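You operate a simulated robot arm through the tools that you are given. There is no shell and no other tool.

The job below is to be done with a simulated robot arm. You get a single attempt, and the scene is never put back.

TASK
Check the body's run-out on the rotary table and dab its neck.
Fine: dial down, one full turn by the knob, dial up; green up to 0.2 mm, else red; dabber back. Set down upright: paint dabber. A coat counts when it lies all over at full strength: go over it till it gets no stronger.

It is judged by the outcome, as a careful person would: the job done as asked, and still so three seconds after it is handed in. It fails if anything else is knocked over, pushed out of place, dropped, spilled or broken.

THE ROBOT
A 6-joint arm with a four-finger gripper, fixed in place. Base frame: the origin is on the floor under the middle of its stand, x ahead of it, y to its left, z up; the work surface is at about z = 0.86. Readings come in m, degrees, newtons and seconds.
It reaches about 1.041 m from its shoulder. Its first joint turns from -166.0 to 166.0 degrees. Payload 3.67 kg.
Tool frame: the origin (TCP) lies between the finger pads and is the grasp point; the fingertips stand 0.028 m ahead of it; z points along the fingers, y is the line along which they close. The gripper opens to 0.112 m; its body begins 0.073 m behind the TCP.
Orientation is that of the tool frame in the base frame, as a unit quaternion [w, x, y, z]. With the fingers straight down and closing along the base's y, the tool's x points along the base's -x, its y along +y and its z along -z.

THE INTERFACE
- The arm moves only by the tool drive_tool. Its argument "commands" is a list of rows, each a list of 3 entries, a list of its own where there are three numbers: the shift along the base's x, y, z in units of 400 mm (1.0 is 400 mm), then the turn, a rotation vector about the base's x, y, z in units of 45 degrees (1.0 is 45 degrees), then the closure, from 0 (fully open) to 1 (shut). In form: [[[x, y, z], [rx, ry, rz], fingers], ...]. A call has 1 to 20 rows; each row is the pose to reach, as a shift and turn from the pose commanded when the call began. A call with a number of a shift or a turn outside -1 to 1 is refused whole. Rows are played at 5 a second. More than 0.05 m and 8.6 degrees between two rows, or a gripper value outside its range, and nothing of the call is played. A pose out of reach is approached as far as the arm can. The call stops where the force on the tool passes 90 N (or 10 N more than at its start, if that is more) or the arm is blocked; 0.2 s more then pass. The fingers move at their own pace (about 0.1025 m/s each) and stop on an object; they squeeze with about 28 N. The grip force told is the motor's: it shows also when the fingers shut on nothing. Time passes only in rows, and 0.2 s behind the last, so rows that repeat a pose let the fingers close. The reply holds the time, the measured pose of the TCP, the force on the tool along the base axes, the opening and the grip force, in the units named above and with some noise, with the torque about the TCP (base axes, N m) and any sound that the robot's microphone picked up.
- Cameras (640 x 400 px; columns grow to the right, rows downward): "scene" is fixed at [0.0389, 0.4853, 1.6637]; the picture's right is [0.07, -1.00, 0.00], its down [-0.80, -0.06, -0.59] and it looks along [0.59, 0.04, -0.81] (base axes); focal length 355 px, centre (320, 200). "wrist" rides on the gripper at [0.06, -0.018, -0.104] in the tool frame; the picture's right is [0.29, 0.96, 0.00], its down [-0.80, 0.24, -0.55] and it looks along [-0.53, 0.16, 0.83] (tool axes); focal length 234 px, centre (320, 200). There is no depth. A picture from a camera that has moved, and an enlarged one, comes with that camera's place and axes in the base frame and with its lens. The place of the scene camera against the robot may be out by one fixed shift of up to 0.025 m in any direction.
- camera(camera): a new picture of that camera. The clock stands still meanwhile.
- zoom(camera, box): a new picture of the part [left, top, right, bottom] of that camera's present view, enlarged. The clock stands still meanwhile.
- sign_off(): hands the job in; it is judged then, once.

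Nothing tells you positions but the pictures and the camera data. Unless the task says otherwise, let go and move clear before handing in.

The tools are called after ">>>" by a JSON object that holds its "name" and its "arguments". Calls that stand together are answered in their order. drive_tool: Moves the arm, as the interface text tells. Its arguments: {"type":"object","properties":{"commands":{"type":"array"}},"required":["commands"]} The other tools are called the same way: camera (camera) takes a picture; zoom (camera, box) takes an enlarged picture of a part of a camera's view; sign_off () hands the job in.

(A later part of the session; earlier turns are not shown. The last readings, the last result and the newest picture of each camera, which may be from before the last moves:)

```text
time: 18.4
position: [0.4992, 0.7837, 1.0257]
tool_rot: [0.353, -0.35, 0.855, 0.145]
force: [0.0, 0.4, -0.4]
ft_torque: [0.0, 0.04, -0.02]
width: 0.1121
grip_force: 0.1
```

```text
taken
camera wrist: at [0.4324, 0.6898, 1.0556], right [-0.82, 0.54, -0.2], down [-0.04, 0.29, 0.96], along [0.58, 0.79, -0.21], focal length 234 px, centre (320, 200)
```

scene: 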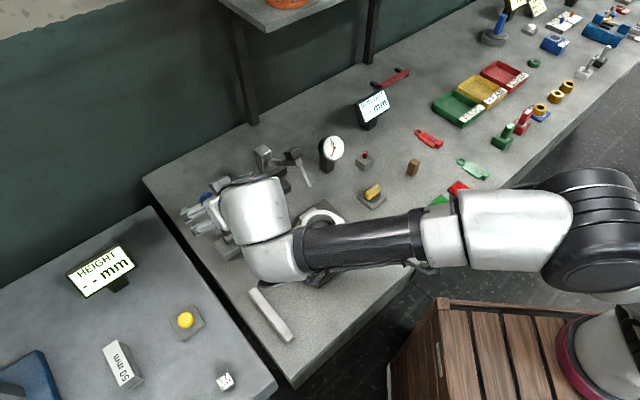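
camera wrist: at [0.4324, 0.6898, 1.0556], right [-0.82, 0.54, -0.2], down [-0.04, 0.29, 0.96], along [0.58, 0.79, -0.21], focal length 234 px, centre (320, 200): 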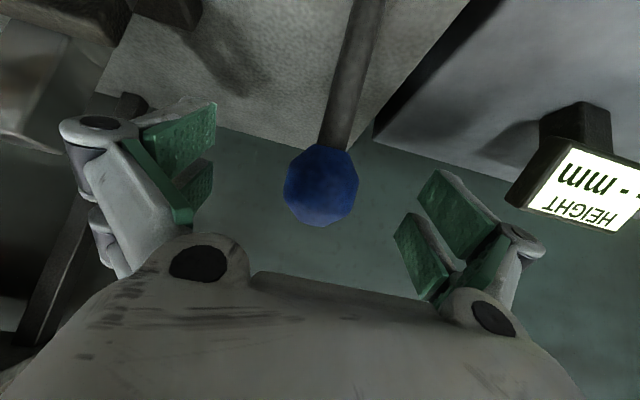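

The ball is at the grasp point. Closing on it now.

>>> {"name": "drive_tool", "arguments": {"commands": [[[0, 0, 0], [0, 0, 0], 0.4], [[0, 0, 0], [0, 0, 0], 0.6], [[0, 0, 0], [0, 0, 0], 0.8], [[0, 0, 0], [0, 0, 0], 1.0], [[0, 0, 0], [0, 0, 0], 1.0]]}}

>>> {"name": "camera", "arguments": {"camera": "wrist"}}

```text
time: 19.6
position: [0.4997, 0.782, 1.0232]
tool_rot: [0.353, -0.35, 0.855, 0.145]
force: [-10.4, -6.2, -10.4]
ft_torque: [-0.18, 0.18, 0.07]
width: 0.0346
grip_force: 44.8
```

```text
taken
camera wrist: at [0.4314, 0.6897, 1.0546], right [-0.82, 0.54, -0.2], down [-0.04, 0.29, 0.95], along [0.57, 0.79, -0.22], focal length 234 px, centre (320, 200)
```

wrist: 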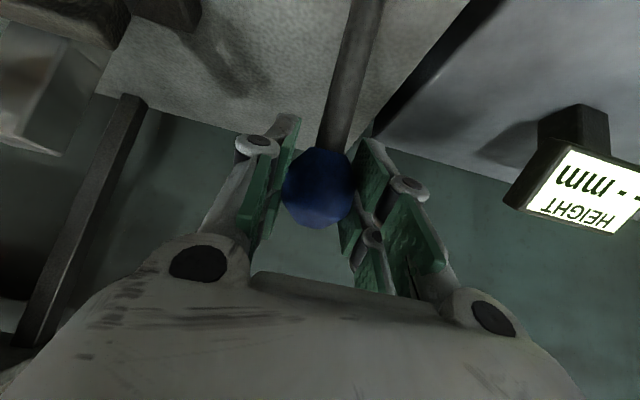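

Holding the ball. I'll pull the lever toward the robot along its arc in small steps, checking the dial arm as I go.

>>> {"name": "drive_tool", "arguments": {"commands": [[[-0.018, -0.0175, 0.005], [0, 0, 0], 1.0], [[-0.036, -0.035, 0.009], [0, 0, 0], 1.0], [[-0.0535, -0.0525, 0.01], [0, 0, 0], 1.0], [[-0.071, -0.07, 0.01], [0, 0, 0], 1.0], [[-0.071, -0.07, 0.01], [0, 0, 0], 1.0]]}}

>>> {"name": "camera", "arguments": {"camera": "wrist"}}

>>> {"name": "camera", "arguments": {"camera": "scene"}}

```text
time: 20.8
position: [0.4722, 0.7547, 1.032]
tool_rot: [0.355, -0.349, 0.854, 0.147]
force: [5.9, 12.8, 21.0]
ft_torque: [0.99, -0.92, 0.08]
width: 0.0347
grip_force: 45.3
```

```text
taken
camera wrist: at [0.4042, 0.6622, 1.0617], right [-0.82, 0.54, -0.2], down [-0.05, 0.29, 0.96], along [0.57, 0.79, -0.21], focal length 234 px, centre (320, 200)
```

wrist: 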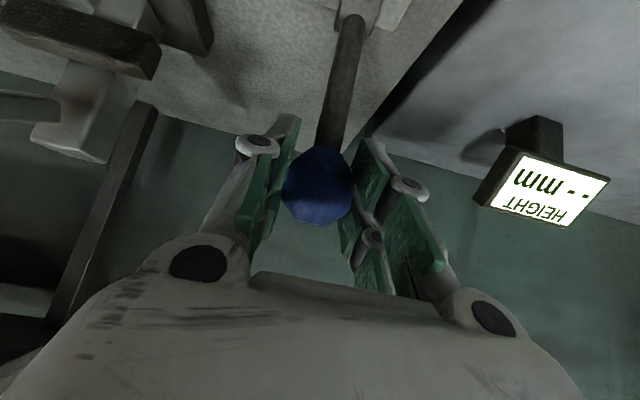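

```text
taken
```

scene: 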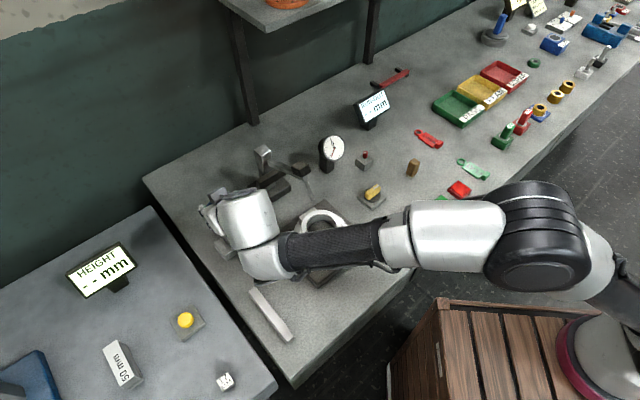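

The dial arm is coming down with the lever, with moderate force. I'll continue the pull, correcting the arc height slightly.

>>> {"name": "drive_tool", "arguments": {"commands": [[[-0.0223, -0.0219, 0.01], [0, 0, 0], 1.0], [[-0.0446, -0.0438, 0.0075], [0, 0, 0], 1.0], [[-0.0669, -0.0657, 0.0025], [0, 0, 0], 1.0], [[-0.0669, -0.0657, 0.0025], [0, 0, 0], 1.0]]}}

>>> {"name": "camera", "arguments": {"camera": "wrist"}}

>>> {"name": "zoom", "arguments": {"camera": "scene", "box": [190, 130, 370, 290]}}

```text
time: 21.8
position: [0.4458, 0.7278, 1.0287]
tool_rot: [0.353, -0.351, 0.855, 0.146]
force: [-1.1, 14.7, 5.3]
ft_torque: [0.91, -0.92, 0.16]
width: 0.0355
grip_force: 44.8
```

```text
taken
camera wrist: at [0.3772, 0.6355, 1.0586], right [-0.82, 0.54, -0.2], down [-0.04, 0.29, 0.96], along [0.57, 0.79, -0.22], focal length 234 px, centre (320, 200)
```

wrist: 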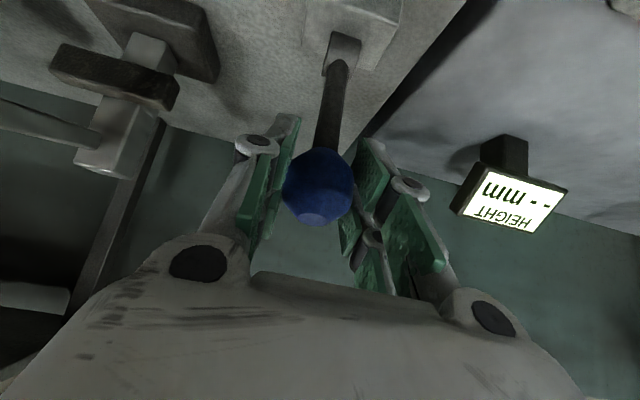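

```text
2.50 times, centred on (280, 210) of scene
camera zoom: at [0.0389, 0.4853, 1.6637], right [0.07, -1.0, 0.0], down [-0.8, -0.06, -0.59], along [0.59, 0.04, -0.81], focal length 887 px, centre (420, 175)
```

zoom: 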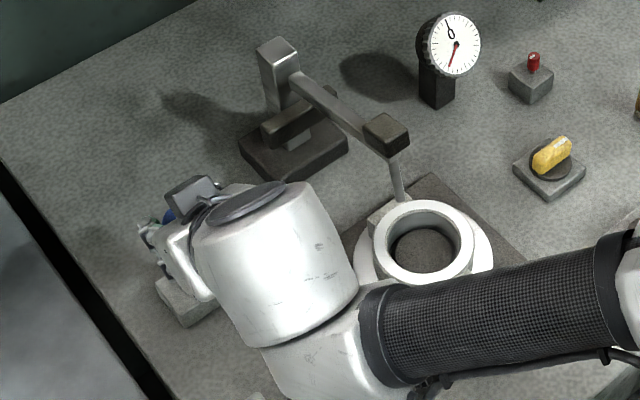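

The dial arm is nearly level, its rod close to the neck rim. I'll pull the last bit slowly, watching for the stop.

>>> {"name": "drive_tool", "arguments": {"commands": [[[-0.0107, -0.0105, -0.004], [0, 0, 0], 1.0], [[-0.0214, -0.021, -0.009], [0, 0, 0], 1.0], [[-0.0214, -0.021, -0.009], [0, 0, 0], 1.0]]}}

>>> {"name": "zoom", "arguments": {"camera": "scene", "box": [260, 130, 380, 230]}}

>>> {"name": "zoom", "arguments": {"camera": "scene", "box": [340, 80, 420, 140]}}

```text
time: 22.6
position: [0.437, 0.7201, 1.0253]
tool_rot: [0.353, -0.349, 0.856, 0.145]
force: [-1.3, 14.8, 9.2]
ft_torque: [1.19, -1.04, 0.1]
width: 0.0354
grip_force: 45.1
```

```text
4.00 times, centred on (320, 180) of scene
camera zoom: at [0.0389, 0.4853, 1.6637], right [0.07, -1.0, 0.0], down [-0.8, -0.06, -0.59], along [0.59, 0.04, -0.81], focal length 1420 px, centre (320, 280)
```

zoom: 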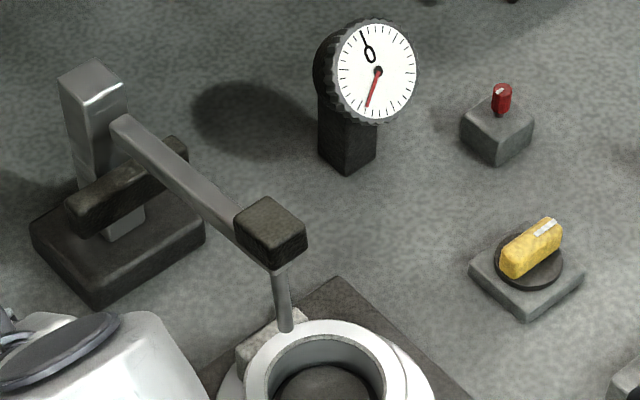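

```text
6.67 times, centred on (380, 110) of scene
camera zoom: at [0.0389, 0.4853, 1.6637], right [0.07, -1.0, 0.0], down [-0.8, -0.06, -0.59], along [0.59, 0.04, -0.81], focal length 2366 px, centre (-80, 800)
```

zoom: 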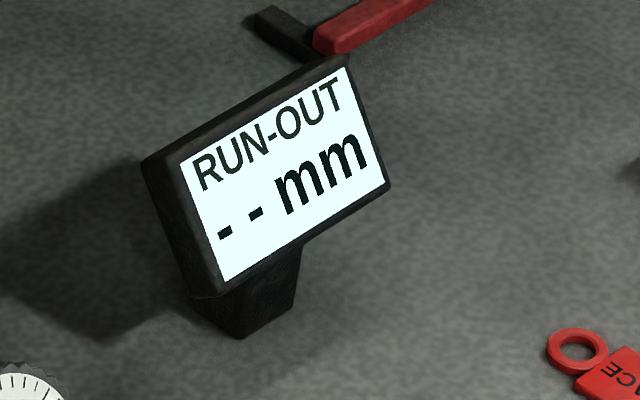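

The tip is right at the neck's edge but the readout hasn't changed. I'll pull in further small steps to find the lever's end stop.

>>> {"name": "drive_tool", "arguments": {"commands": [[[-0.009, -0.0088, -0.004], [0, 0, 0], 1.0], [[-0.018, -0.0175, -0.009], [0, 0, 0], 1.0], [[-0.018, -0.0175, -0.009], [0, 0, 0], 1.0]]}}

>>> {"name": "zoom", "arguments": {"camera": "scene", "box": [260, 130, 380, 230]}}

>>> {"name": "zoom", "arguments": {"camera": "scene", "box": [340, 80, 420, 140]}}

```text
time: 23.4
position: [0.4301, 0.7128, 1.0221]
tool_rot: [0.353, -0.349, 0.856, 0.145]
force: [0.1, 11.0, 9.0]
ft_torque: [1.2, -0.99, 0.01]
width: 0.0354
grip_force: 45.3
```

```text
4.00 times, centred on (320, 180) of scene
camera zoom: at [0.0389, 0.4853, 1.6637], right [0.07, -1.0, 0.0], down [-0.8, -0.06, -0.59], along [0.59, 0.04, -0.81], focal length 1420 px, centre (320, 280)
```

zoom: 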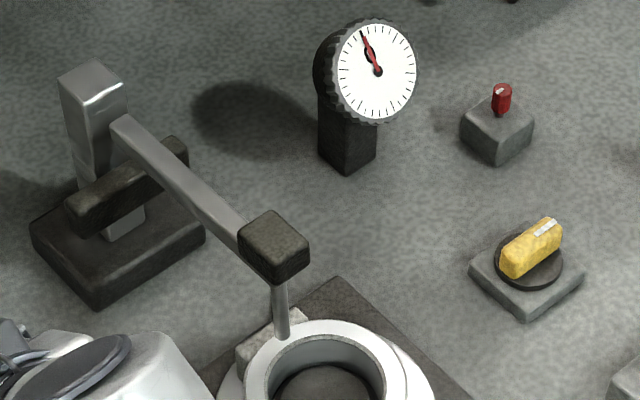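

```text
6.67 times, centred on (380, 110) of scene
camera zoom: at [0.0389, 0.4853, 1.6637], right [0.07, -1.0, 0.0], down [-0.8, -0.06, -0.59], along [0.59, 0.04, -0.81], focal length 2366 px, centre (-80, 800)
```

zoom: 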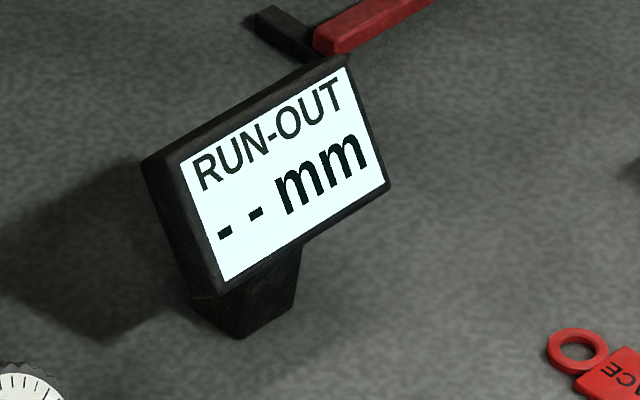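

The gauge needle has jumped to 0, so the dial has engaged. I'll nudge slightly further to see whether this is the lever's stop, so it stays down when I let go.

>>> {"name": "drive_tool", "arguments": {"commands": [[[-0.009, -0.0088, -0.004], [0, 0, 0], 1.0], [[-0.009, -0.0088, -0.004], [0, 0, 0], 1.0]]}}

>>> {"name": "zoom", "arguments": {"camera": "scene", "box": [260, 130, 380, 230]}}

>>> {"name": "camera", "arguments": {"camera": "wrist"}}

```text
time: 24.0
position: [0.4268, 0.7094, 1.0198]
tool_rot: [0.354, -0.349, 0.856, 0.145]
force: [-0.2, 10.6, 8.9]
ft_torque: [1.03, -1.06, 0.12]
width: 0.0357
grip_force: 44.8
```

```text
4.00 times, centred on (320, 180) of scene
camera zoom: at [0.0389, 0.4853, 1.6637], right [0.07, -1.0, 0.0], down [-0.8, -0.06, -0.59], along [0.59, 0.04, -0.81], focal length 1420 px, centre (320, 280)
```

zoom: 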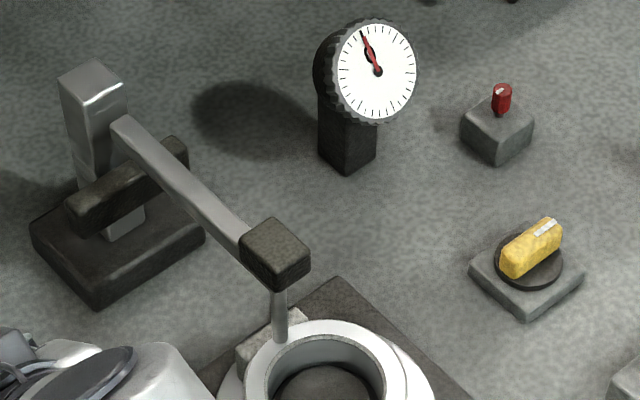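

```text
taken
camera wrist: at [0.3579, 0.6163, 1.0498], right [-0.82, 0.54, -0.2], down [-0.04, 0.29, 0.96], along [0.58, 0.79, -0.22], focal length 234 px, centre (320, 200)
```

wrist: 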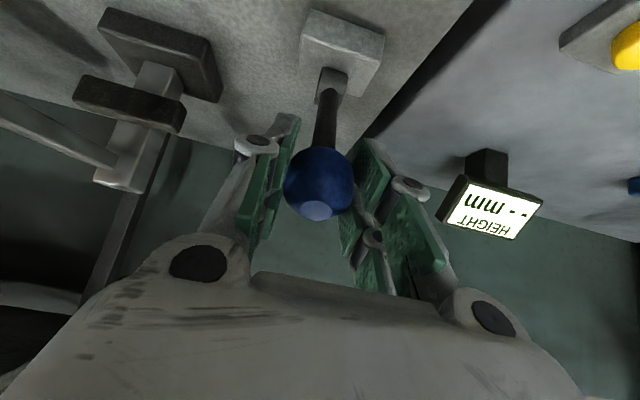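

No hard stop yet. I'll go a little further in small steps.

>>> {"name": "drive_tool", "arguments": {"commands": [[[-0.009, -0.0088, -0.005], [0, 0, 0], 1.0], [[-0.018, -0.0175, -0.011], [0, 0, 0], 1.0], [[-0.018, -0.0175, -0.011], [0, 0, 0], 1.0]]}}

>>> {"name": "zoom", "arguments": {"camera": "scene", "box": [260, 130, 380, 230]}}

```text
time: 24.8
position: [0.419, 0.7022, 1.0161]
tool_rot: [0.353, -0.349, 0.856, 0.145]
force: [14.4, 19.0, 21.8]
ft_torque: [0.43, -0.41, 0.03]
width: 0.0371
grip_force: 45.3
```

```text
4.00 times, centred on (320, 180) of scene
camera zoom: at [0.0389, 0.4853, 1.6637], right [0.07, -1.0, 0.0], down [-0.8, -0.06, -0.59], along [0.59, 0.04, -0.81], focal length 1420 px, centre (320, 280)
```

zoom: 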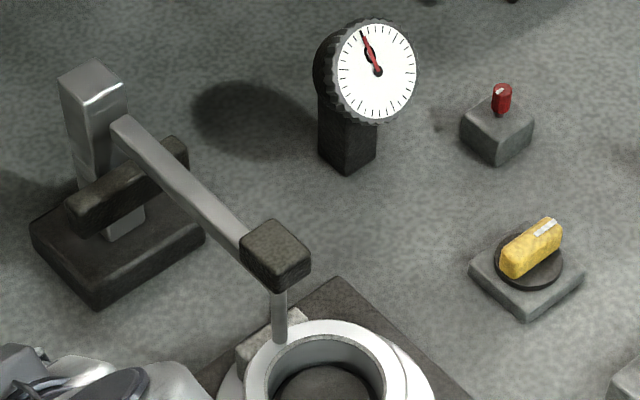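

The force rises now with no further dial movement, so that's the stop. I'll let go and back off along the tool axis, then check that the dial stays down.

>>> {"name": "drive_tool", "arguments": {"commands": [[[0.005, 0.005, 0.003], [0, 0, 0], 0.8], [[0.005, 0.005, 0.003], [0, 0, 0], 0.4], [[0.005, 0.005, 0.003], [0, 0, 0], 0.0], [[0.005, 0.005, 0.003], [0, 0, 0], 0.0], [[-0.05, -0.05, 0.07], [0, 0, 0], 0.0], [[-0.1, -0.1, 0.14], [0, 0, 0], 0.0], [[-0.151, -0.149, 0.212], [0, 0, 0], 0.0], [[-0.2, -0.2, 0.28], [0, 0, 0], 0.0], [[-0.2, -0.2, 0.28], [0, 0, 0], 0.0]]}}

>>> {"name": "camera", "arguments": {"camera": "scene"}}

>>> {"name": "camera", "arguments": {"camera": "wrist"}}

>>> {"name": "zoom", "arguments": {"camera": "scene", "box": [260, 80, 420, 230]}}

```text
time: 26.8
position: [0.3399, 0.6223, 1.1279]
tool_rot: [0.353, -0.349, 0.856, 0.145]
force: [0.7, -0.3, 0.1]
ft_torque: [-0.02, -0.04, -0.01]
width: 0.1122
grip_force: 0.0
```

```text
taken
```

scene: 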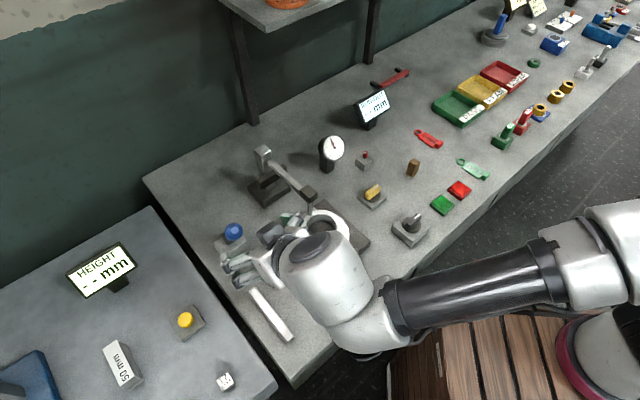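

```text
taken
camera wrist: at [0.2713, 0.5296, 1.1579], right [-0.82, 0.54, -0.2], down [-0.04, 0.29, 0.96], along [0.58, 0.79, -0.22], focal length 234 px, centre (320, 200)
```

wrist: 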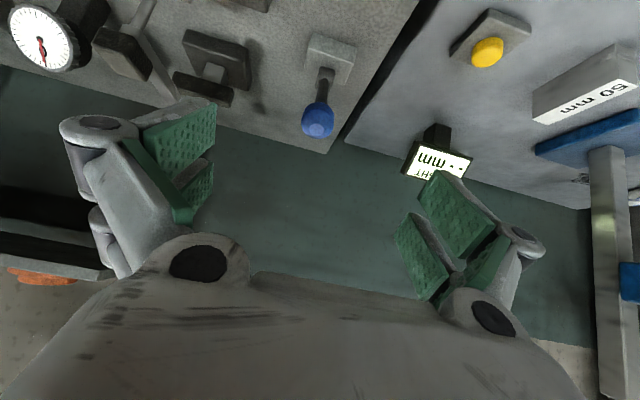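

```text
2.67 times, centred on (340, 155) of scene
camera zoom: at [0.0389, 0.4853, 1.6637], right [0.07, -1.0, 0.0], down [-0.8, -0.06, -0.59], along [0.59, 0.04, -0.81], focal length 946 px, centre (267, 320)
```

zoom: 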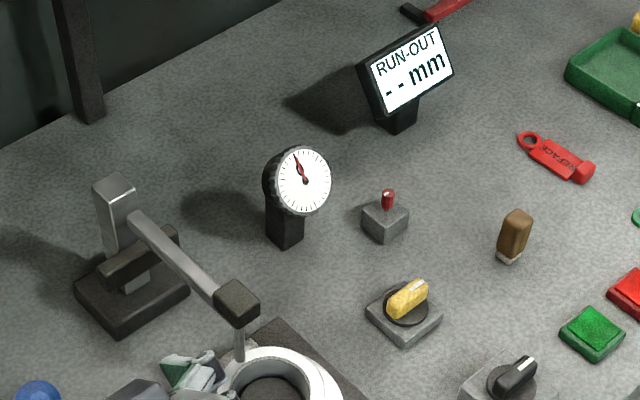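

The dial holds down with the needle at 0. Next is the black knob; I'll raise the gripper to vertical and go over it.

>>> {"name": "drive_tool", "arguments": {"commands": [[[0.02, -0.055, 0.03], [-0.0876, 0.0892, 0], 0], [[0.04, -0.11, 0.06], [-0.1752, 0.1783, 0], 0], [[0.06, -0.165, 0.09], [-0.263, 0.2675, 0], 0], [[0.08, -0.22, 0.12], [-0.3505, 0.3567, 0], 0], [[0.1, -0.275, 0.14], [-0.438, 0.4458, 0], 0], [[0.12, -0.33, 0.16], [-0.5257, 0.535, 0], 0], [[0.135, -0.385, 0.17], [-0.6133, 0.6241, 0], 0], [[0.15, -0.43, 0.18], [-0.7009, 0.7133, 0], 0], [[0.15, -0.43, 0.18], [-0.7009, 0.7133, 0], 0]]}}

>>> {"name": "drive_tool", "arguments": {"commands": [[[0.03, -0.04, -0.02], [0, 0, -0.125], 0], [[0.06, -0.08, -0.04], [0, 0, -0.25], 0], [[0.09, -0.12, -0.06], [0, 0, -0.375], 0], [[0.12, -0.16, -0.08], [0, 0, -0.5], 0], [[0.15, -0.2, -0.1], [0, 0, -0.625], 0], [[0.18, -0.24, -0.13], [0, 0, -0.75], 0], [[0.21, -0.28, -0.16], [0, 0, -0.875], 0], [[0.25, -0.325, -0.2], [0, 0, -1.0], 0], [[0.25, -0.325, -0.2], [0, 0, -1.0], 0]]}}

>>> {"name": "drive_tool", "arguments": {"commands": [[[0.01, -0.006, -0.01], [0, 0, -0.15], 0], [[0.02, -0.012, -0.02], [0, 0, -0.3], 0], [[0.03, -0.018, -0.03], [0, 0, -0.45], 0], [[0.04, -0.024, -0.04], [0, 0, -0.6], 0], [[0.05, -0.03, -0.05], [0, 0, -0.75], 0], [[0.06, -0.036, -0.06], [0, 0, -0.9], 0], [[0.065, -0.04, -0.06], [0, 0, -1.0], 0], [[0.065, -0.04, -0.06], [0, 0, -1.0], 0]]}}

>>> {"name": "camera", "arguments": {"camera": "wrist"}}

>>> {"name": "camera", "arguments": {"camera": "scene"}}

```text
time: 28.8
position: [0.3993, 0.4509, 1.1983]
tool_rot: [-0.002, -0.378, 0.926, 0.0]
force: [0.2, 0.2, 0.0]
ft_torque: [0.01, 0.03, 0.0]
width: 0.112
grip_force: 0.0
```

```text
time: 30.8
position: [0.499, 0.3207, 1.1185]
tool_rot: [-0.002, 0.005, 1.0, 0.0]
force: [-0.4, 0.1, 0.0]
ft_torque: [0.01, -0.02, -0.03]
width: 0.1121
grip_force: 0.1
```

```text
time: 32.6
position: [0.5253, 0.3048, 1.0947]
tool_rot: [-0.001, 0.387, 0.922, 0.0]
force: [-0.2, -0.5, 0.1]
ft_torque: [-0.01, 0.03, 0.03]
width: 0.1119
grip_force: 0.1
```

```text
taken
camera wrist: at [0.4725, 0.336, 1.1983], right [0.48, 0.88, 0.0], down [0.73, -0.4, 0.55], along [0.48, -0.27, -0.83], focal length 234 px, centre (320, 200)
```

wrist: 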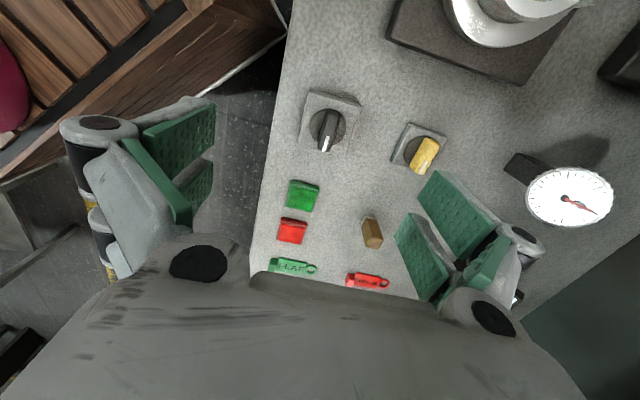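

```text
taken
```

scene: 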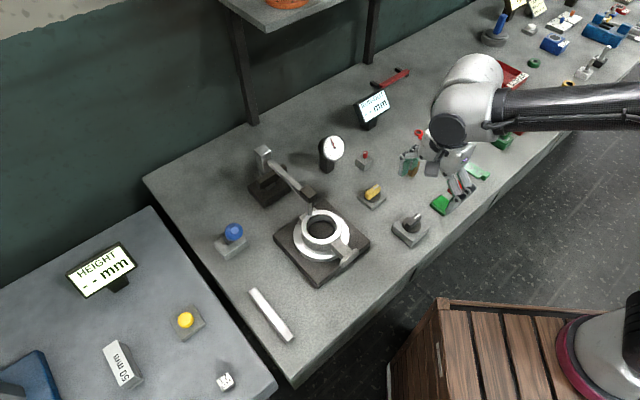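

>>> {"name": "zoom", "arguments": {"camera": "wrist", "box": [270, 70, 390, 180]}}

>>> {"name": "zoom", "arguments": {"camera": "scene", "box": [370, 190, 450, 260]}}

>>> {"name": "zoom", "arguments": {"camera": "wrist", "box": [260, 160, 420, 300]}}

```text
3.64 times, centred on (330, 125) of wrist
camera zoom: at [0.4725, 0.336, 1.1983], right [0.48, 0.88, 0.0], down [0.73, -0.4, 0.55], along [0.48, -0.27, -0.83], focal length 852 px, centre (284, 473)
```

zoom: 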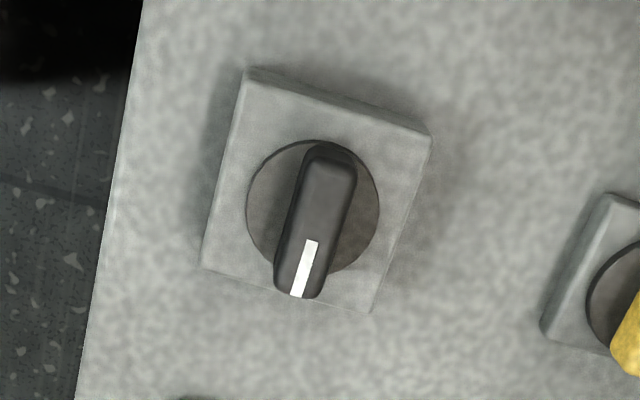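

```text
5.71 times, centred on (410, 225) of scene
camera zoom: at [0.0389, 0.4853, 1.6637], right [0.07, -1.0, 0.0], down [-0.8, -0.06, -0.59], along [0.59, 0.04, -0.81], focal length 2028 px, centre (-194, 57)
```

zoom: 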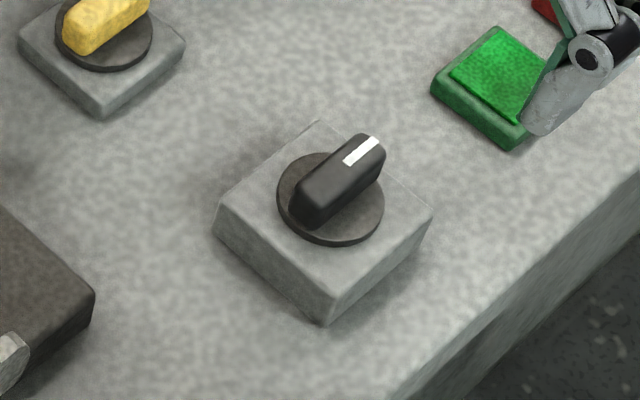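

```text
2.86 times, centred on (340, 230) of wrist
camera zoom: at [0.4725, 0.336, 1.1983], right [0.48, 0.88, 0.0], down [0.73, -0.4, 0.55], along [0.48, -0.27, -0.83], focal length 669 px, centre (263, 114)
```

zoom: 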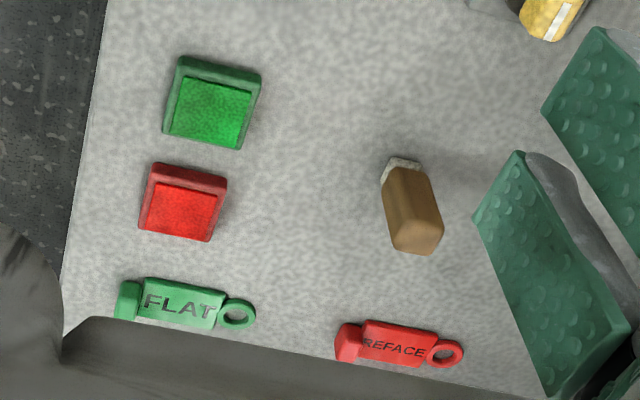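

The black knob's centre is about (0.557, 0.301), with its disc at z 0.89 and the handle along the bench direction, so the gripper now closes across the handle. I'll descend over it.

>>> {"name": "drive_tool", "arguments": {"commands": [[[0.03, -0.004, -0.08], [0, 0, 0], 0], [[0.06, -0.007, -0.16], [0, 0, 0], 0], [[0.08, -0.0095, -0.24], [0, 0, 0], 0], [[0.08, -0.0095, -0.32], [0, 0, 0], 0], [[0.08, -0.0095, -0.36], [0, 0, 0], 0], [[0.08, -0.0095, -0.36], [0, 0, 0], 0]]}}

>>> {"name": "camera", "arguments": {"camera": "wrist"}}

>>> {"name": "zoom", "arguments": {"camera": "scene", "box": [350, 150, 490, 270]}}

```text
time: 34.0
position: [0.5588, 0.3016, 0.9508]
tool_rot: [-0.001, 0.387, 0.922, 0.001]
force: [-0.7, 0.7, 0.4]
ft_torque: [0.02, 0.04, 0.02]
width: 0.112
grip_force: 0.1
```

```text
taken
camera wrist: at [0.5046, 0.332, 1.0536], right [0.48, 0.88, 0.0], down [0.73, -0.4, 0.55], along [0.48, -0.27, -0.83], focal length 234 px, centre (320, 200)
```

wrist: 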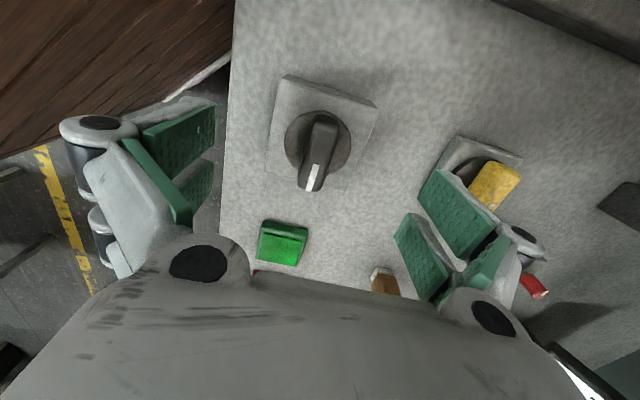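

```text
3.33 times, centred on (420, 210) of scene
camera zoom: at [0.0389, 0.4853, 1.6637], right [0.07, -1.0, 0.0], down [-0.8, -0.06, -0.59], along [0.59, 0.04, -0.81], focal length 1183 px, centre (-13, 167)
```

zoom: 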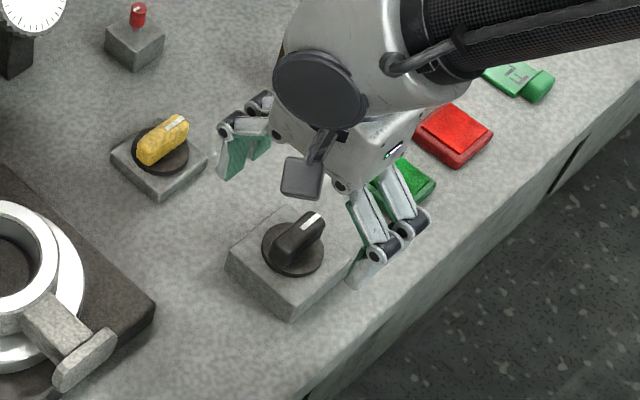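

The yellow knob sits near the far finger, so I'll partly close before going lower. First a close check of the knob's centre from here.

>>> {"name": "zoom", "arguments": {"camera": "wrist", "box": [250, 60, 390, 210]}}

```text
2.67 times, centred on (320, 135) of wrist
camera zoom: at [0.5046, 0.332, 1.0536], right [0.48, 0.88, 0.0], down [0.73, -0.4, 0.55], along [0.48, -0.27, -0.83], focal length 624 px, centre (320, 373)
```

zoom: 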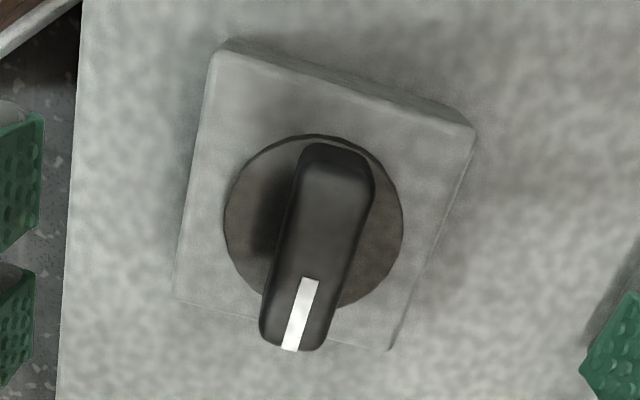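

Knob centre confirmed at (0.557, 0.301). I'll half close, settle onto it, then grip the handle.

>>> {"name": "drive_tool", "arguments": {"commands": [[[-0.0045, -0.0015, 0], [0, 0, 0], 0.45], [[-0.0045, -0.0015, 0], [0, 0, 0], 0.45], [[-0.0045, -0.0015, -0.035], [0, 0, 0], 0.45], [[-0.0045, -0.0015, -0.067], [0, 0, 0], 0.45], [[-0.0045, -0.0015, -0.067], [0, 0, 0], 0.7], [[-0.0045, -0.0015, -0.067], [0, 0, 0], 0.85], [[-0.0045, -0.0015, -0.067], [0, 0, 0], 1.0], [[-0.0045, -0.0015, -0.067], [0, 0, 0], 1.0]]}}

>>> {"name": "camera", "arguments": {"camera": "wrist"}}

>>> {"name": "zoom", "arguments": {"camera": "scene", "box": [260, 130, 480, 290]}}

```text
time: 35.8
position: [0.5558, 0.3004, 0.9234]
tool_rot: [-0.001, 0.388, 0.922, 0.0]
force: [-3.2, -1.7, -2.6]
ft_torque: [-0.07, 0.0, -0.03]
width: 0.0178
grip_force: 45.7
```

```text
taken
camera wrist: at [0.5026, 0.331, 1.0271], right [0.48, 0.88, 0.0], down [0.73, -0.4, 0.55], along [0.48, -0.27, -0.83], focal length 234 px, centre (320, 200)
```

wrist: 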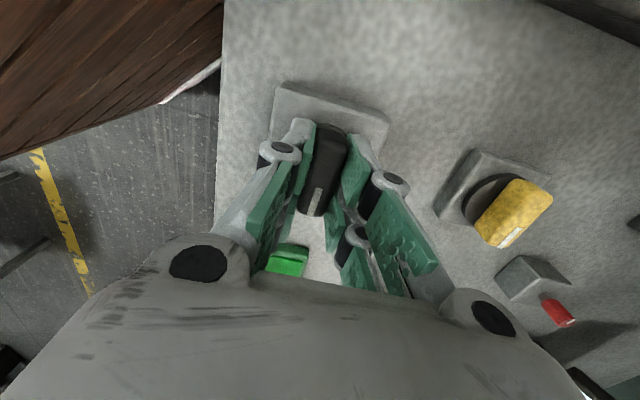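

```text
2.50 times, centred on (370, 210) of scene
camera zoom: at [0.0389, 0.4853, 1.6637], right [0.07, -1.0, 0.0], down [-0.8, -0.06, -0.59], along [0.59, 0.04, -0.81], focal length 887 px, centre (195, 175)
```

zoom: 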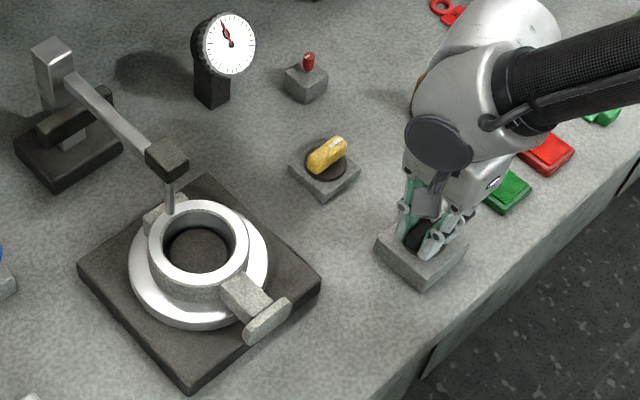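

The knob handle is gripped. I'll turn it just 15° and check whether the table follows.

>>> {"name": "drive_tool", "arguments": {"commands": [[[0, 0, 0], [0, 0, 0.1667], 1.0], [[0, 0, 0], [0, 0, 0.3333], 1.0], [[0, 0, 0], [0, 0, 0.3333], 1.0]]}}

>>> {"name": "zoom", "arguments": {"camera": "scene", "box": [260, 130, 480, 290]}}

>>> {"name": "zoom", "arguments": {"camera": "scene", "box": [340, 80, 420, 140]}}

```text
time: 36.6
position: [0.5565, 0.2995, 0.9247]
tool_rot: [-0.001, 0.262, 0.965, 0.001]
force: [0.3, -1.1, -1.5]
ft_torque: [0.33, 0.43, -2.05]
width: 0.0287
grip_force: 45.1
```

```text
2.50 times, centred on (370, 210) of scene
camera zoom: at [0.0389, 0.4853, 1.6637], right [0.07, -1.0, 0.0], down [-0.8, -0.06, -0.59], along [0.59, 0.04, -0.81], focal length 887 px, centre (195, 175)
```

zoom: 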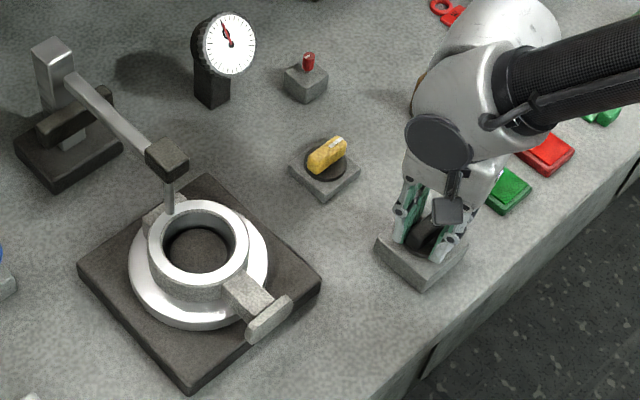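

```text
6.67 times, centred on (380, 110) of scene
camera zoom: at [0.0389, 0.4853, 1.6637], right [0.07, -1.0, 0.0], down [-0.8, -0.06, -0.59], along [0.59, 0.04, -0.81], focal length 2366 px, centre (-80, 800)
```

zoom: 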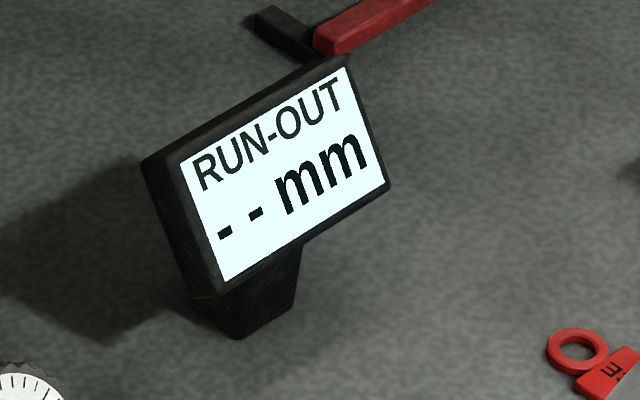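

The knob resisted this way: the pads were forced apart and the table barely moved. I'll undo this and try the other direction.

>>> {"name": "drive_tool", "arguments": {"commands": [[[0, 0, 0], [0, 0, -0.1667], 1.0], [[0, 0, 0], [0, 0, -0.3333], 1.0], [[0, 0, 0], [0, 0, -0.3333], 1.0]]}}

>>> {"name": "drive_tool", "arguments": {"commands": [[[0, 0, 0], [0, 0, -0.1667], 1.0], [[0, 0, 0], [0, 0, -0.3333], 1.0], [[0, 0, 0], [0, 0, -0.3333], 1.0]]}}

>>> {"name": "zoom", "arguments": {"camera": "scene", "box": [260, 130, 480, 290]}}

>>> {"name": "camera", "arguments": {"camera": "wrist"}}

```text
time: 37.4
position: [0.5566, 0.3002, 0.9235]
tool_rot: [-0.001, 0.386, 0.922, 0.0]
force: [0.6, -1.2, -2.8]
ft_torque: [0.16, 0.12, 0.07]
width: 0.0178
grip_force: 44.9
```

```text
time: 38.2
position: [0.5552, 0.3001, 0.9247]
tool_rot: [-0.001, 0.505, 0.863, 0.0]
force: [-1.9, -6.1, -5.7]
ft_torque: [-0.17, 0.11, -0.03]
width: 0.0182
grip_force: 44.7
```

```text
2.50 times, centred on (370, 210) of scene
camera zoom: at [0.0389, 0.4853, 1.6637], right [0.07, -1.0, 0.0], down [-0.8, -0.06, -0.59], along [0.59, 0.04, -0.81], focal length 887 px, centre (195, 175)
```

zoom: 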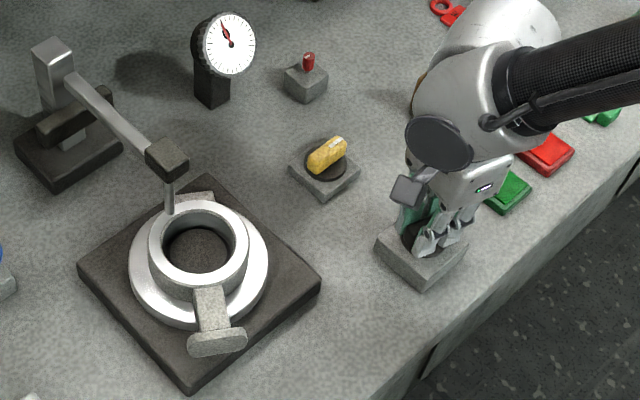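

```text
taken
camera wrist: at [0.5122, 0.3442, 1.0274], right [0.69, 0.72, 0.0], down [0.6, -0.58, 0.55], along [0.4, -0.38, -0.83], focal length 234 px, centre (320, 200)
```

wrist: 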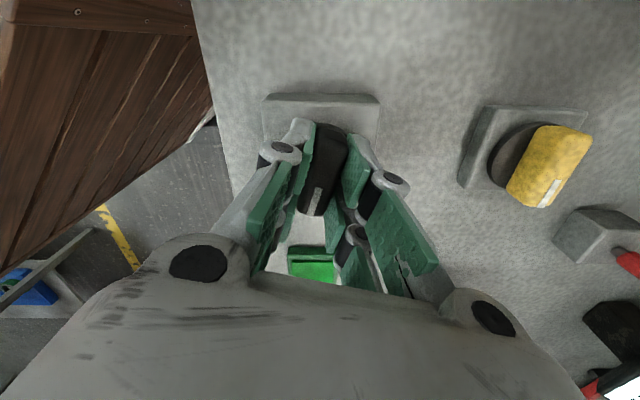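

Turning the black knob clockwise turns the table, by more than the knob itself. I'll keep turning clockwise about 30° and track both.

>>> {"name": "drive_tool", "arguments": {"commands": [[[0, 0, 0], [0, 0, -0.1667], 1.0], [[0, 0, 0], [0, 0, -0.3333], 1.0], [[0, 0, 0], [0, 0, -0.5], 1.0], [[0, 0, 0], [0, 0, -0.6667], 1.0], [[0, 0, 0], [0, 0, -0.6667], 1.0]]}}

>>> {"name": "zoom", "arguments": {"camera": "scene", "box": [260, 80, 480, 290]}}

>>> {"name": "camera", "arguments": {"camera": "wrist"}}

```text
time: 39.4
position: [0.556, 0.2992, 0.9247]
tool_rot: [0.0, 0.711, 0.703, 0.0]
force: [-9.7, -9.3, -12.7]
ft_torque: [0.61, 0.18, -0.06]
width: 0.018
grip_force: 44.7
```

```text
1.90 times, centred on (370, 185) of scene
camera zoom: at [0.0389, 0.4853, 1.6637], right [0.07, -1.0, 0.0], down [-0.8, -0.06, -0.59], along [0.59, 0.04, -0.81], focal length 676 px, centre (225, 229)
```

zoom: 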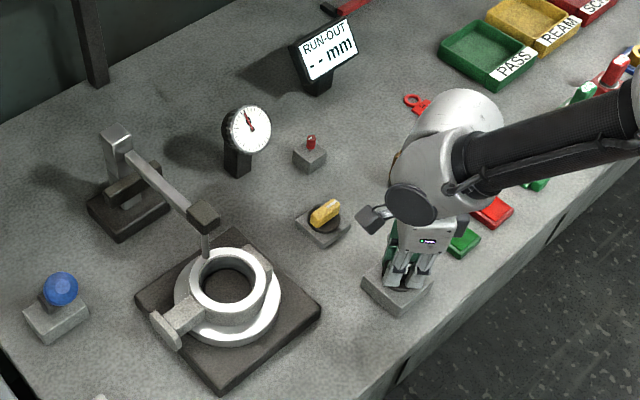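

```text
taken
camera wrist: at [0.5394, 0.3608, 1.0274], right [0.96, 0.28, 0.0], down [0.23, -0.8, 0.55], along [0.15, -0.53, -0.83], focal length 234 px, centre (320, 200)
```

wrist: 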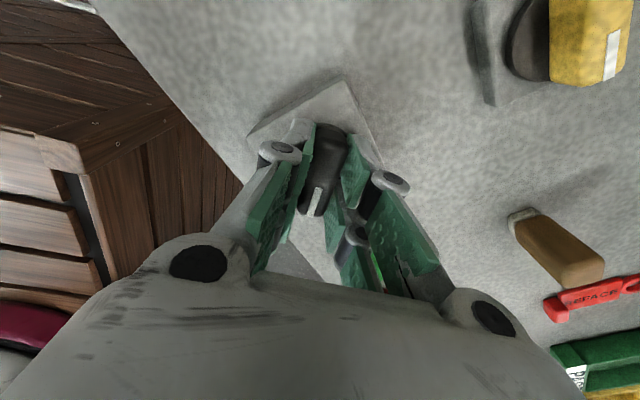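

The table turned about 92° for 45° of knob, a 2:1 ratio, so half a knob turn should give one full table turn. I'll continue clockwise another 45°.

>>> {"name": "drive_tool", "arguments": {"commands": [[[0, 0, 0], [0, 0, -0.1667], 1.0], [[0, 0, 0], [0, 0, -0.3333], 1.0], [[0, 0, 0], [0, 0, -0.5], 1.0], [[0, 0, 0], [0, 0, -0.6667], 1.0], [[0, 0, 0], [0, 0, -0.8333], 1.0], [[0, 0, 0], [0, 0, -1.0], 1.0], [[0, 0, 0], [0, 0, -1.0], 1.0]]}}

>>> {"name": "zoom", "arguments": {"camera": "scene", "box": [260, 80, 480, 290]}}

>>> {"name": "camera", "arguments": {"camera": "wrist"}}

```text
time: 40.3
position: [0.5552, 0.2988, 0.9232]
tool_rot: [-0.013, 0.844, 0.536, -0.006]
force: [-43.2, 24.8, 16.0]
ft_torque: [-0.37, 0.7, 0.09]
width: 0.0182
grip_force: 44.4
out of reach, approached as far as the arm can: row 4
stopped in row 4: the force on the tool passed its limit at 108 N (the readings are from after the stop); the commanded pose is now the measured one
```

```text
1.90 times, centred on (370, 185) of scene
camera zoom: at [0.0389, 0.4853, 1.6637], right [0.07, -1.0, 0.0], down [-0.8, -0.06, -0.59], along [0.59, 0.04, -0.81], focal length 676 px, centre (225, 229)
```

zoom: 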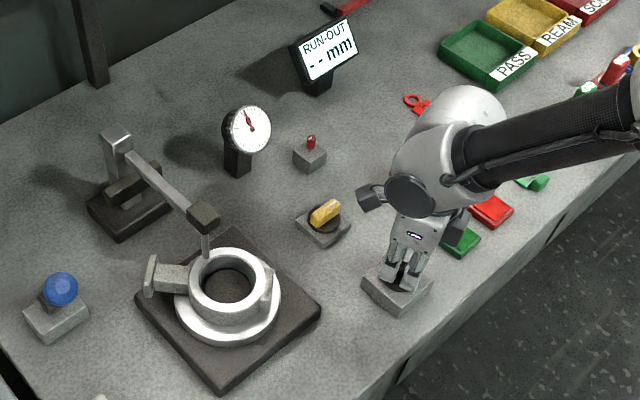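

```text
taken
camera wrist: at [0.5684, 0.3609, 1.0281], right [0.99, -0.14, -0.02], down [-0.11, -0.83, 0.54], along [-0.1, -0.54, -0.84], focal length 234 px, centre (320, 200)
```

wrist: 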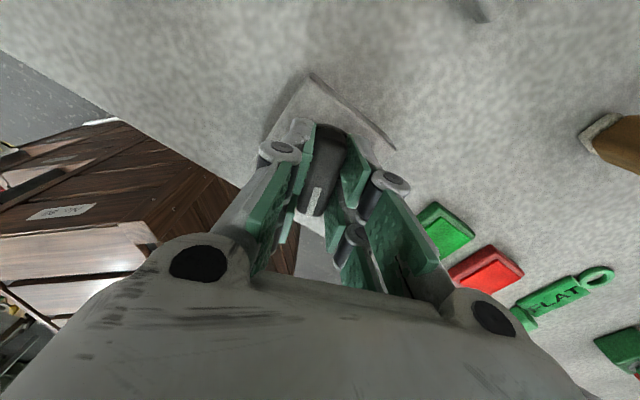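

The wrist reached its limit near −115°; the knob has turned about 70° and the table about 142°. I'll open slightly, lift off, and re-grip the handle turned by 180°.

>>> {"name": "drive_tool", "arguments": {"commands": [[[0, 0, 0], [0, 0, 0], 0.8], [[0, 0, 0], [0, 0, 0], 0.6], [[0, 0, 0], [0, 0, 0], 0.6], [[0, 0, 0.05], [0, 0, 0.05], 0.6], [[0, 0, 0.12], [0, 0, 0.1], 0.6], [[0, 0, 0.2], [0, 0, 0.2], 0.6], [[0, 0, 0.2], [0, 0, 0.2], 0.6]]}}

>>> {"name": "zoom", "arguments": {"camera": "scene", "box": [260, 80, 480, 290]}}

```text
time: 41.9
position: [0.5583, 0.2975, 1.0045]
tool_rot: [-0.011, 0.799, 0.601, -0.007]
force: [0.0, 0.3, 0.3]
ft_torque: [-0.01, -0.04, -0.01]
width: 0.045
grip_force: 0.0
```

```text
1.90 times, centred on (370, 185) of scene
camera zoom: at [0.0389, 0.4853, 1.6637], right [0.07, -1.0, 0.0], down [-0.8, -0.06, -0.59], along [0.59, 0.04, -0.81], focal length 676 px, centre (225, 229)
```

zoom: 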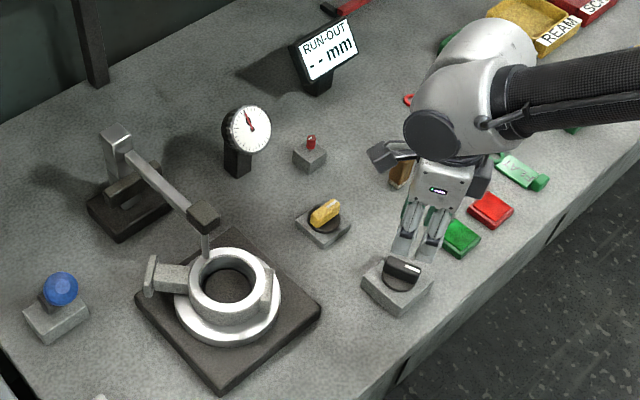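

The knob stays where I left it. Now rotating the gripper about 171° the other way above it, after trimming a small residual tilt.

>>> {"name": "drive_tool", "arguments": {"commands": [[[-0.004, 0.009, 0.0], [-0.0117, -0.031, 0], 0.6], [[-0.004, 0.009, 0.0], [-0.0117, -0.031, 0], 0.6]]}}

>>> {"name": "drive_tool", "arguments": {"commands": [[[0, 0, 0], [0, 0, 0.19], 0.6], [[0, 0, 0], [0, 0, 0.38], 0.6], [[0, 0, 0], [0, 0, 0.57], 0.6], [[0, 0, 0], [0, 0, 0.76], 0.6], [[0, 0, 0], [0, 0, 0.95], 0.6]]}}

>>> {"name": "drive_tool", "arguments": {"commands": [[[0, 0, 0], [0, 0, 0.19], 0.6], [[0, 0, 0], [0, 0, 0.38], 0.6], [[0, 0, 0], [0, 0, 0.57], 0.6], [[0, 0, 0], [0, 0, 0.76], 0.6], [[0, 0, 0], [0, 0, 0.95], 0.6]]}}

>>> {"name": "drive_tool", "arguments": {"commands": [[[0, 0, 0], [0, 0, 0.19], 0.6], [[0, 0, 0], [0, 0, 0.38], 0.6], [[0, 0, 0], [0, 0, 0.57], 0.6], [[0, 0, 0], [0, 0, 0.76], 0.6], [[0, 0, 0], [0, 0, 0.95], 0.6]]}}

>>> {"name": "drive_tool", "arguments": {"commands": [[[0, 0, 0], [0, 0, 0.19], 0.6], [[0, 0, 0], [0, 0, 0.38], 0.6], [[0, 0, 0], [0, 0, 0.57], 0.6], [[0, 0, 0], [0, 0, 0.76], 0.6], [[0, 0, 0], [0, 0, 0.95], 0.6], [[0, 0, 0], [0, 0, 0.95], 0.6]]}}

>>> {"name": "camera", "arguments": {"camera": "wrist"}}

```text
time: 42.5
position: [0.557, 0.2995, 1.0024]
tool_rot: [0.0, 0.799, 0.601, 0.001]
force: [-0.1, -1.2, 0.1]
ft_torque: [-0.01, 0.0, -0.02]
width: 0.0448
grip_force: 0.0
```

```text
time: 43.7
position: [0.5572, 0.3008, 1.0032]
tool_rot: [0.0, 0.524, 0.852, 0.001]
force: [-0.6, -0.6, 1.0]
ft_torque: [-0.02, 0.03, 0.01]
width: 0.045
grip_force: 0.2
```

```text
time: 44.9
position: [0.5579, 0.3004, 1.0031]
tool_rot: [-0.001, 0.178, 0.984, 0.001]
force: [-0.6, 0.1, 0.0]
ft_torque: [-0.01, -0.02, 0.0]
width: 0.0447
grip_force: 0.1
```

```text
time: 46.1
position: [0.5577, 0.3015, 1.0037]
tool_rot: [-0.001, -0.194, 0.981, 0.001]
force: [0.2, 0.2, 0.7]
ft_torque: [0.02, 0.02, -0.01]
width: 0.0448
grip_force: 0.1
```

```text
time: 47.5
position: [0.5571, 0.3015, 1.0021]
tool_rot: [-0.001, -0.537, 0.844, -0.001]
force: [0.0, -0.1, -0.3]
ft_torque: [0.0, 0.02, -0.03]
width: 0.045
grip_force: 0.0
```

```text
taken
camera wrist: at [0.5501, 0.2401, 1.1062], right [-0.99, 0.14, 0.0], down [0.12, 0.82, 0.55], along [0.08, 0.55, -0.83], focal length 234 px, centre (320, 200)
```

wrist: 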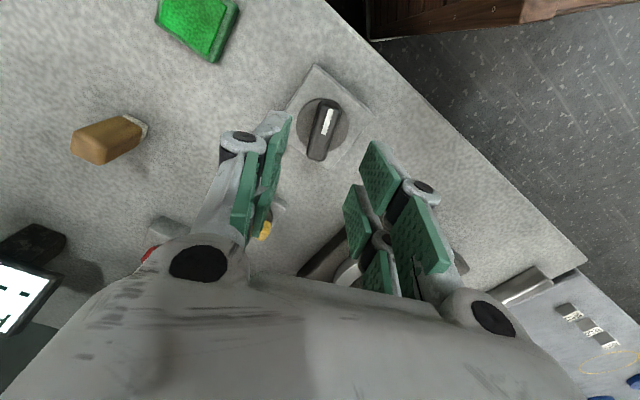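

The gripper is at +65° and lined up with the handle. I'll descend and grip again.

>>> {"name": "drive_tool", "arguments": {"commands": [[[-0.001, -0.001, -0.08], [0, 0, 0], 0.6], [[-0.001, -0.001, -0.15], [0, 0, 0], 0.6], [[-0.001, -0.001, -0.195], [0, 0, 0], 0.6], [[-0.001, -0.001, -0.195], [0, 0, 0], 0.8], [[-0.001, -0.001, -0.195], [0, 0, 0], 1.0], [[-0.001, -0.001, -0.195], [0, 0, 0], 1.0]]}}

>>> {"name": "camera", "arguments": {"camera": "wrist"}}

```text
time: 48.9
position: [0.5559, 0.3022, 0.925]
tool_rot: [-0.002, -0.536, 0.844, 0.0]
force: [-28.4, 10.9, -12.8]
ft_torque: [1.42, 0.14, -0.02]
width: 0.0182
grip_force: 45.2
```

```text
taken
camera wrist: at [0.5484, 0.2409, 1.0277], right [-0.99, 0.15, 0.0], down [0.12, 0.82, 0.55], along [0.08, 0.55, -0.83], focal length 234 px, centre (320, 200)
```

wrist: 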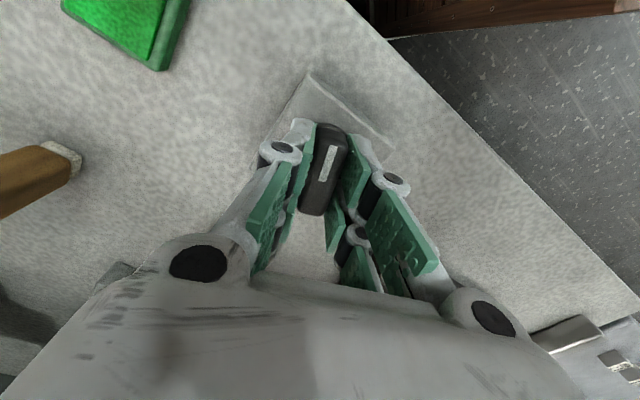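

Gripped again, with a small side force I'll ease out by about 1 mm. Continuing clockwise 45°.

>>> {"name": "drive_tool", "arguments": {"commands": [[[-0.0025, 0.001, 0], [0, 0, 0], 1.0], [[-0.0025, 0.001, 0], [0, 0, -0.1667], 1.0], [[-0.0025, 0.001, 0], [0, 0, -0.3333], 1.0], [[-0.002, 0.001, 0], [0, 0, -0.5], 1.0], [[-0.001, 0.0, 0], [0, 0, -0.6667], 1.0], [[-0.001, 0.0, 0], [0, 0, -0.8333], 1.0], [[-0.001, 0.0, 0], [0, 0, -1.0], 1.0], [[-0.001, 0.0, 0], [0, 0, -1.0], 1.0]]}}

>>> {"name": "zoom", "arguments": {"camera": "scene", "box": [260, 80, 480, 290]}}

```text
time: 50.7
position: [0.5554, 0.301, 0.9256]
tool_rot: [-0.001, -0.172, 0.985, 0.0]
force: [-20.1, 10.8, -27.2]
ft_torque: [0.23, 0.53, -0.05]
width: 0.0178
grip_force: 45.2
```

```text
1.90 times, centred on (370, 185) of scene
camera zoom: at [0.0389, 0.4853, 1.6637], right [0.07, -1.0, 0.0], down [-0.8, -0.06, -0.59], along [0.59, 0.04, -0.81], focal length 676 px, centre (225, 229)
```

zoom: 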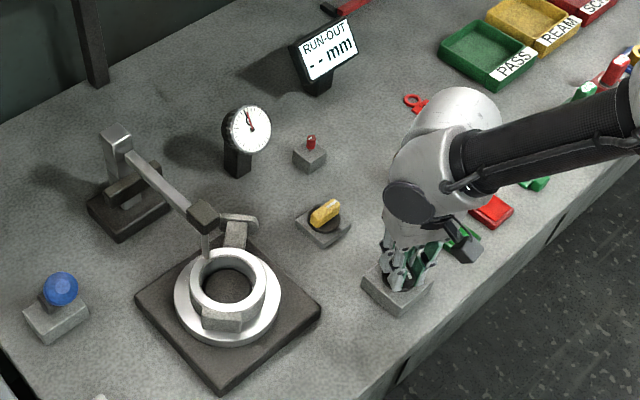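

The body passed cleanly under the dial; the needle deflects slightly. Another 45° clockwise.

>>> {"name": "drive_tool", "arguments": {"commands": [[[-0.003, 0.001, -0.001], [0, 0, 0], 1.0], [[-0.003, 0.001, -0.001], [0, 0, -0.1667], 1.0], [[-0.003, 0.001, -0.001], [0, 0, -0.3333], 1.0], [[-0.003, 0.001, -0.001], [0, 0, -0.5], 1.0], [[-0.003, 0.001, -0.001], [0, 0, -0.6667], 1.0], [[-0.003, 0.001, -0.001], [0, 0, -0.8333], 1.0], [[-0.003, 0.001, -0.001], [0, 0, -1.0], 1.0], [[-0.003, 0.001, -0.001], [0, 0, -1.0], 1.0]]}}

>>> {"name": "zoom", "arguments": {"camera": "scene", "box": [260, 80, 480, 290]}}

```text
time: 52.5
position: [0.5563, 0.2997, 0.9258]
tool_rot: [0.0, 0.218, 0.976, 0.001]
force: [16.3, -15.2, 7.1]
ft_torque: [-0.86, -1.3, -0.04]
width: 0.0181
grip_force: 45.3
```

```text
1.90 times, centred on (370, 185) of scene
camera zoom: at [0.0389, 0.4853, 1.6637], right [0.07, -1.0, 0.0], down [-0.8, -0.06, -0.59], along [0.59, 0.04, -0.81], focal length 676 px, centre (225, 229)
```

zoom: 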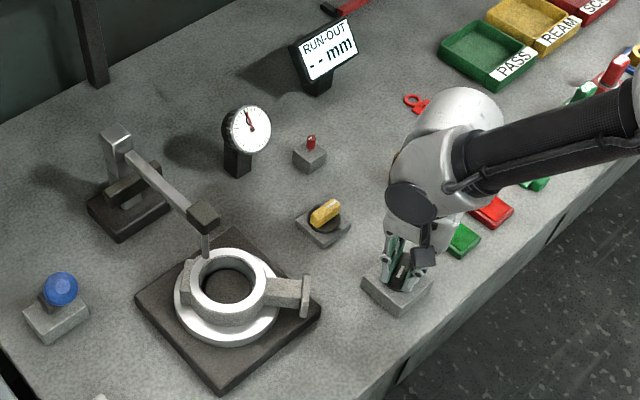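

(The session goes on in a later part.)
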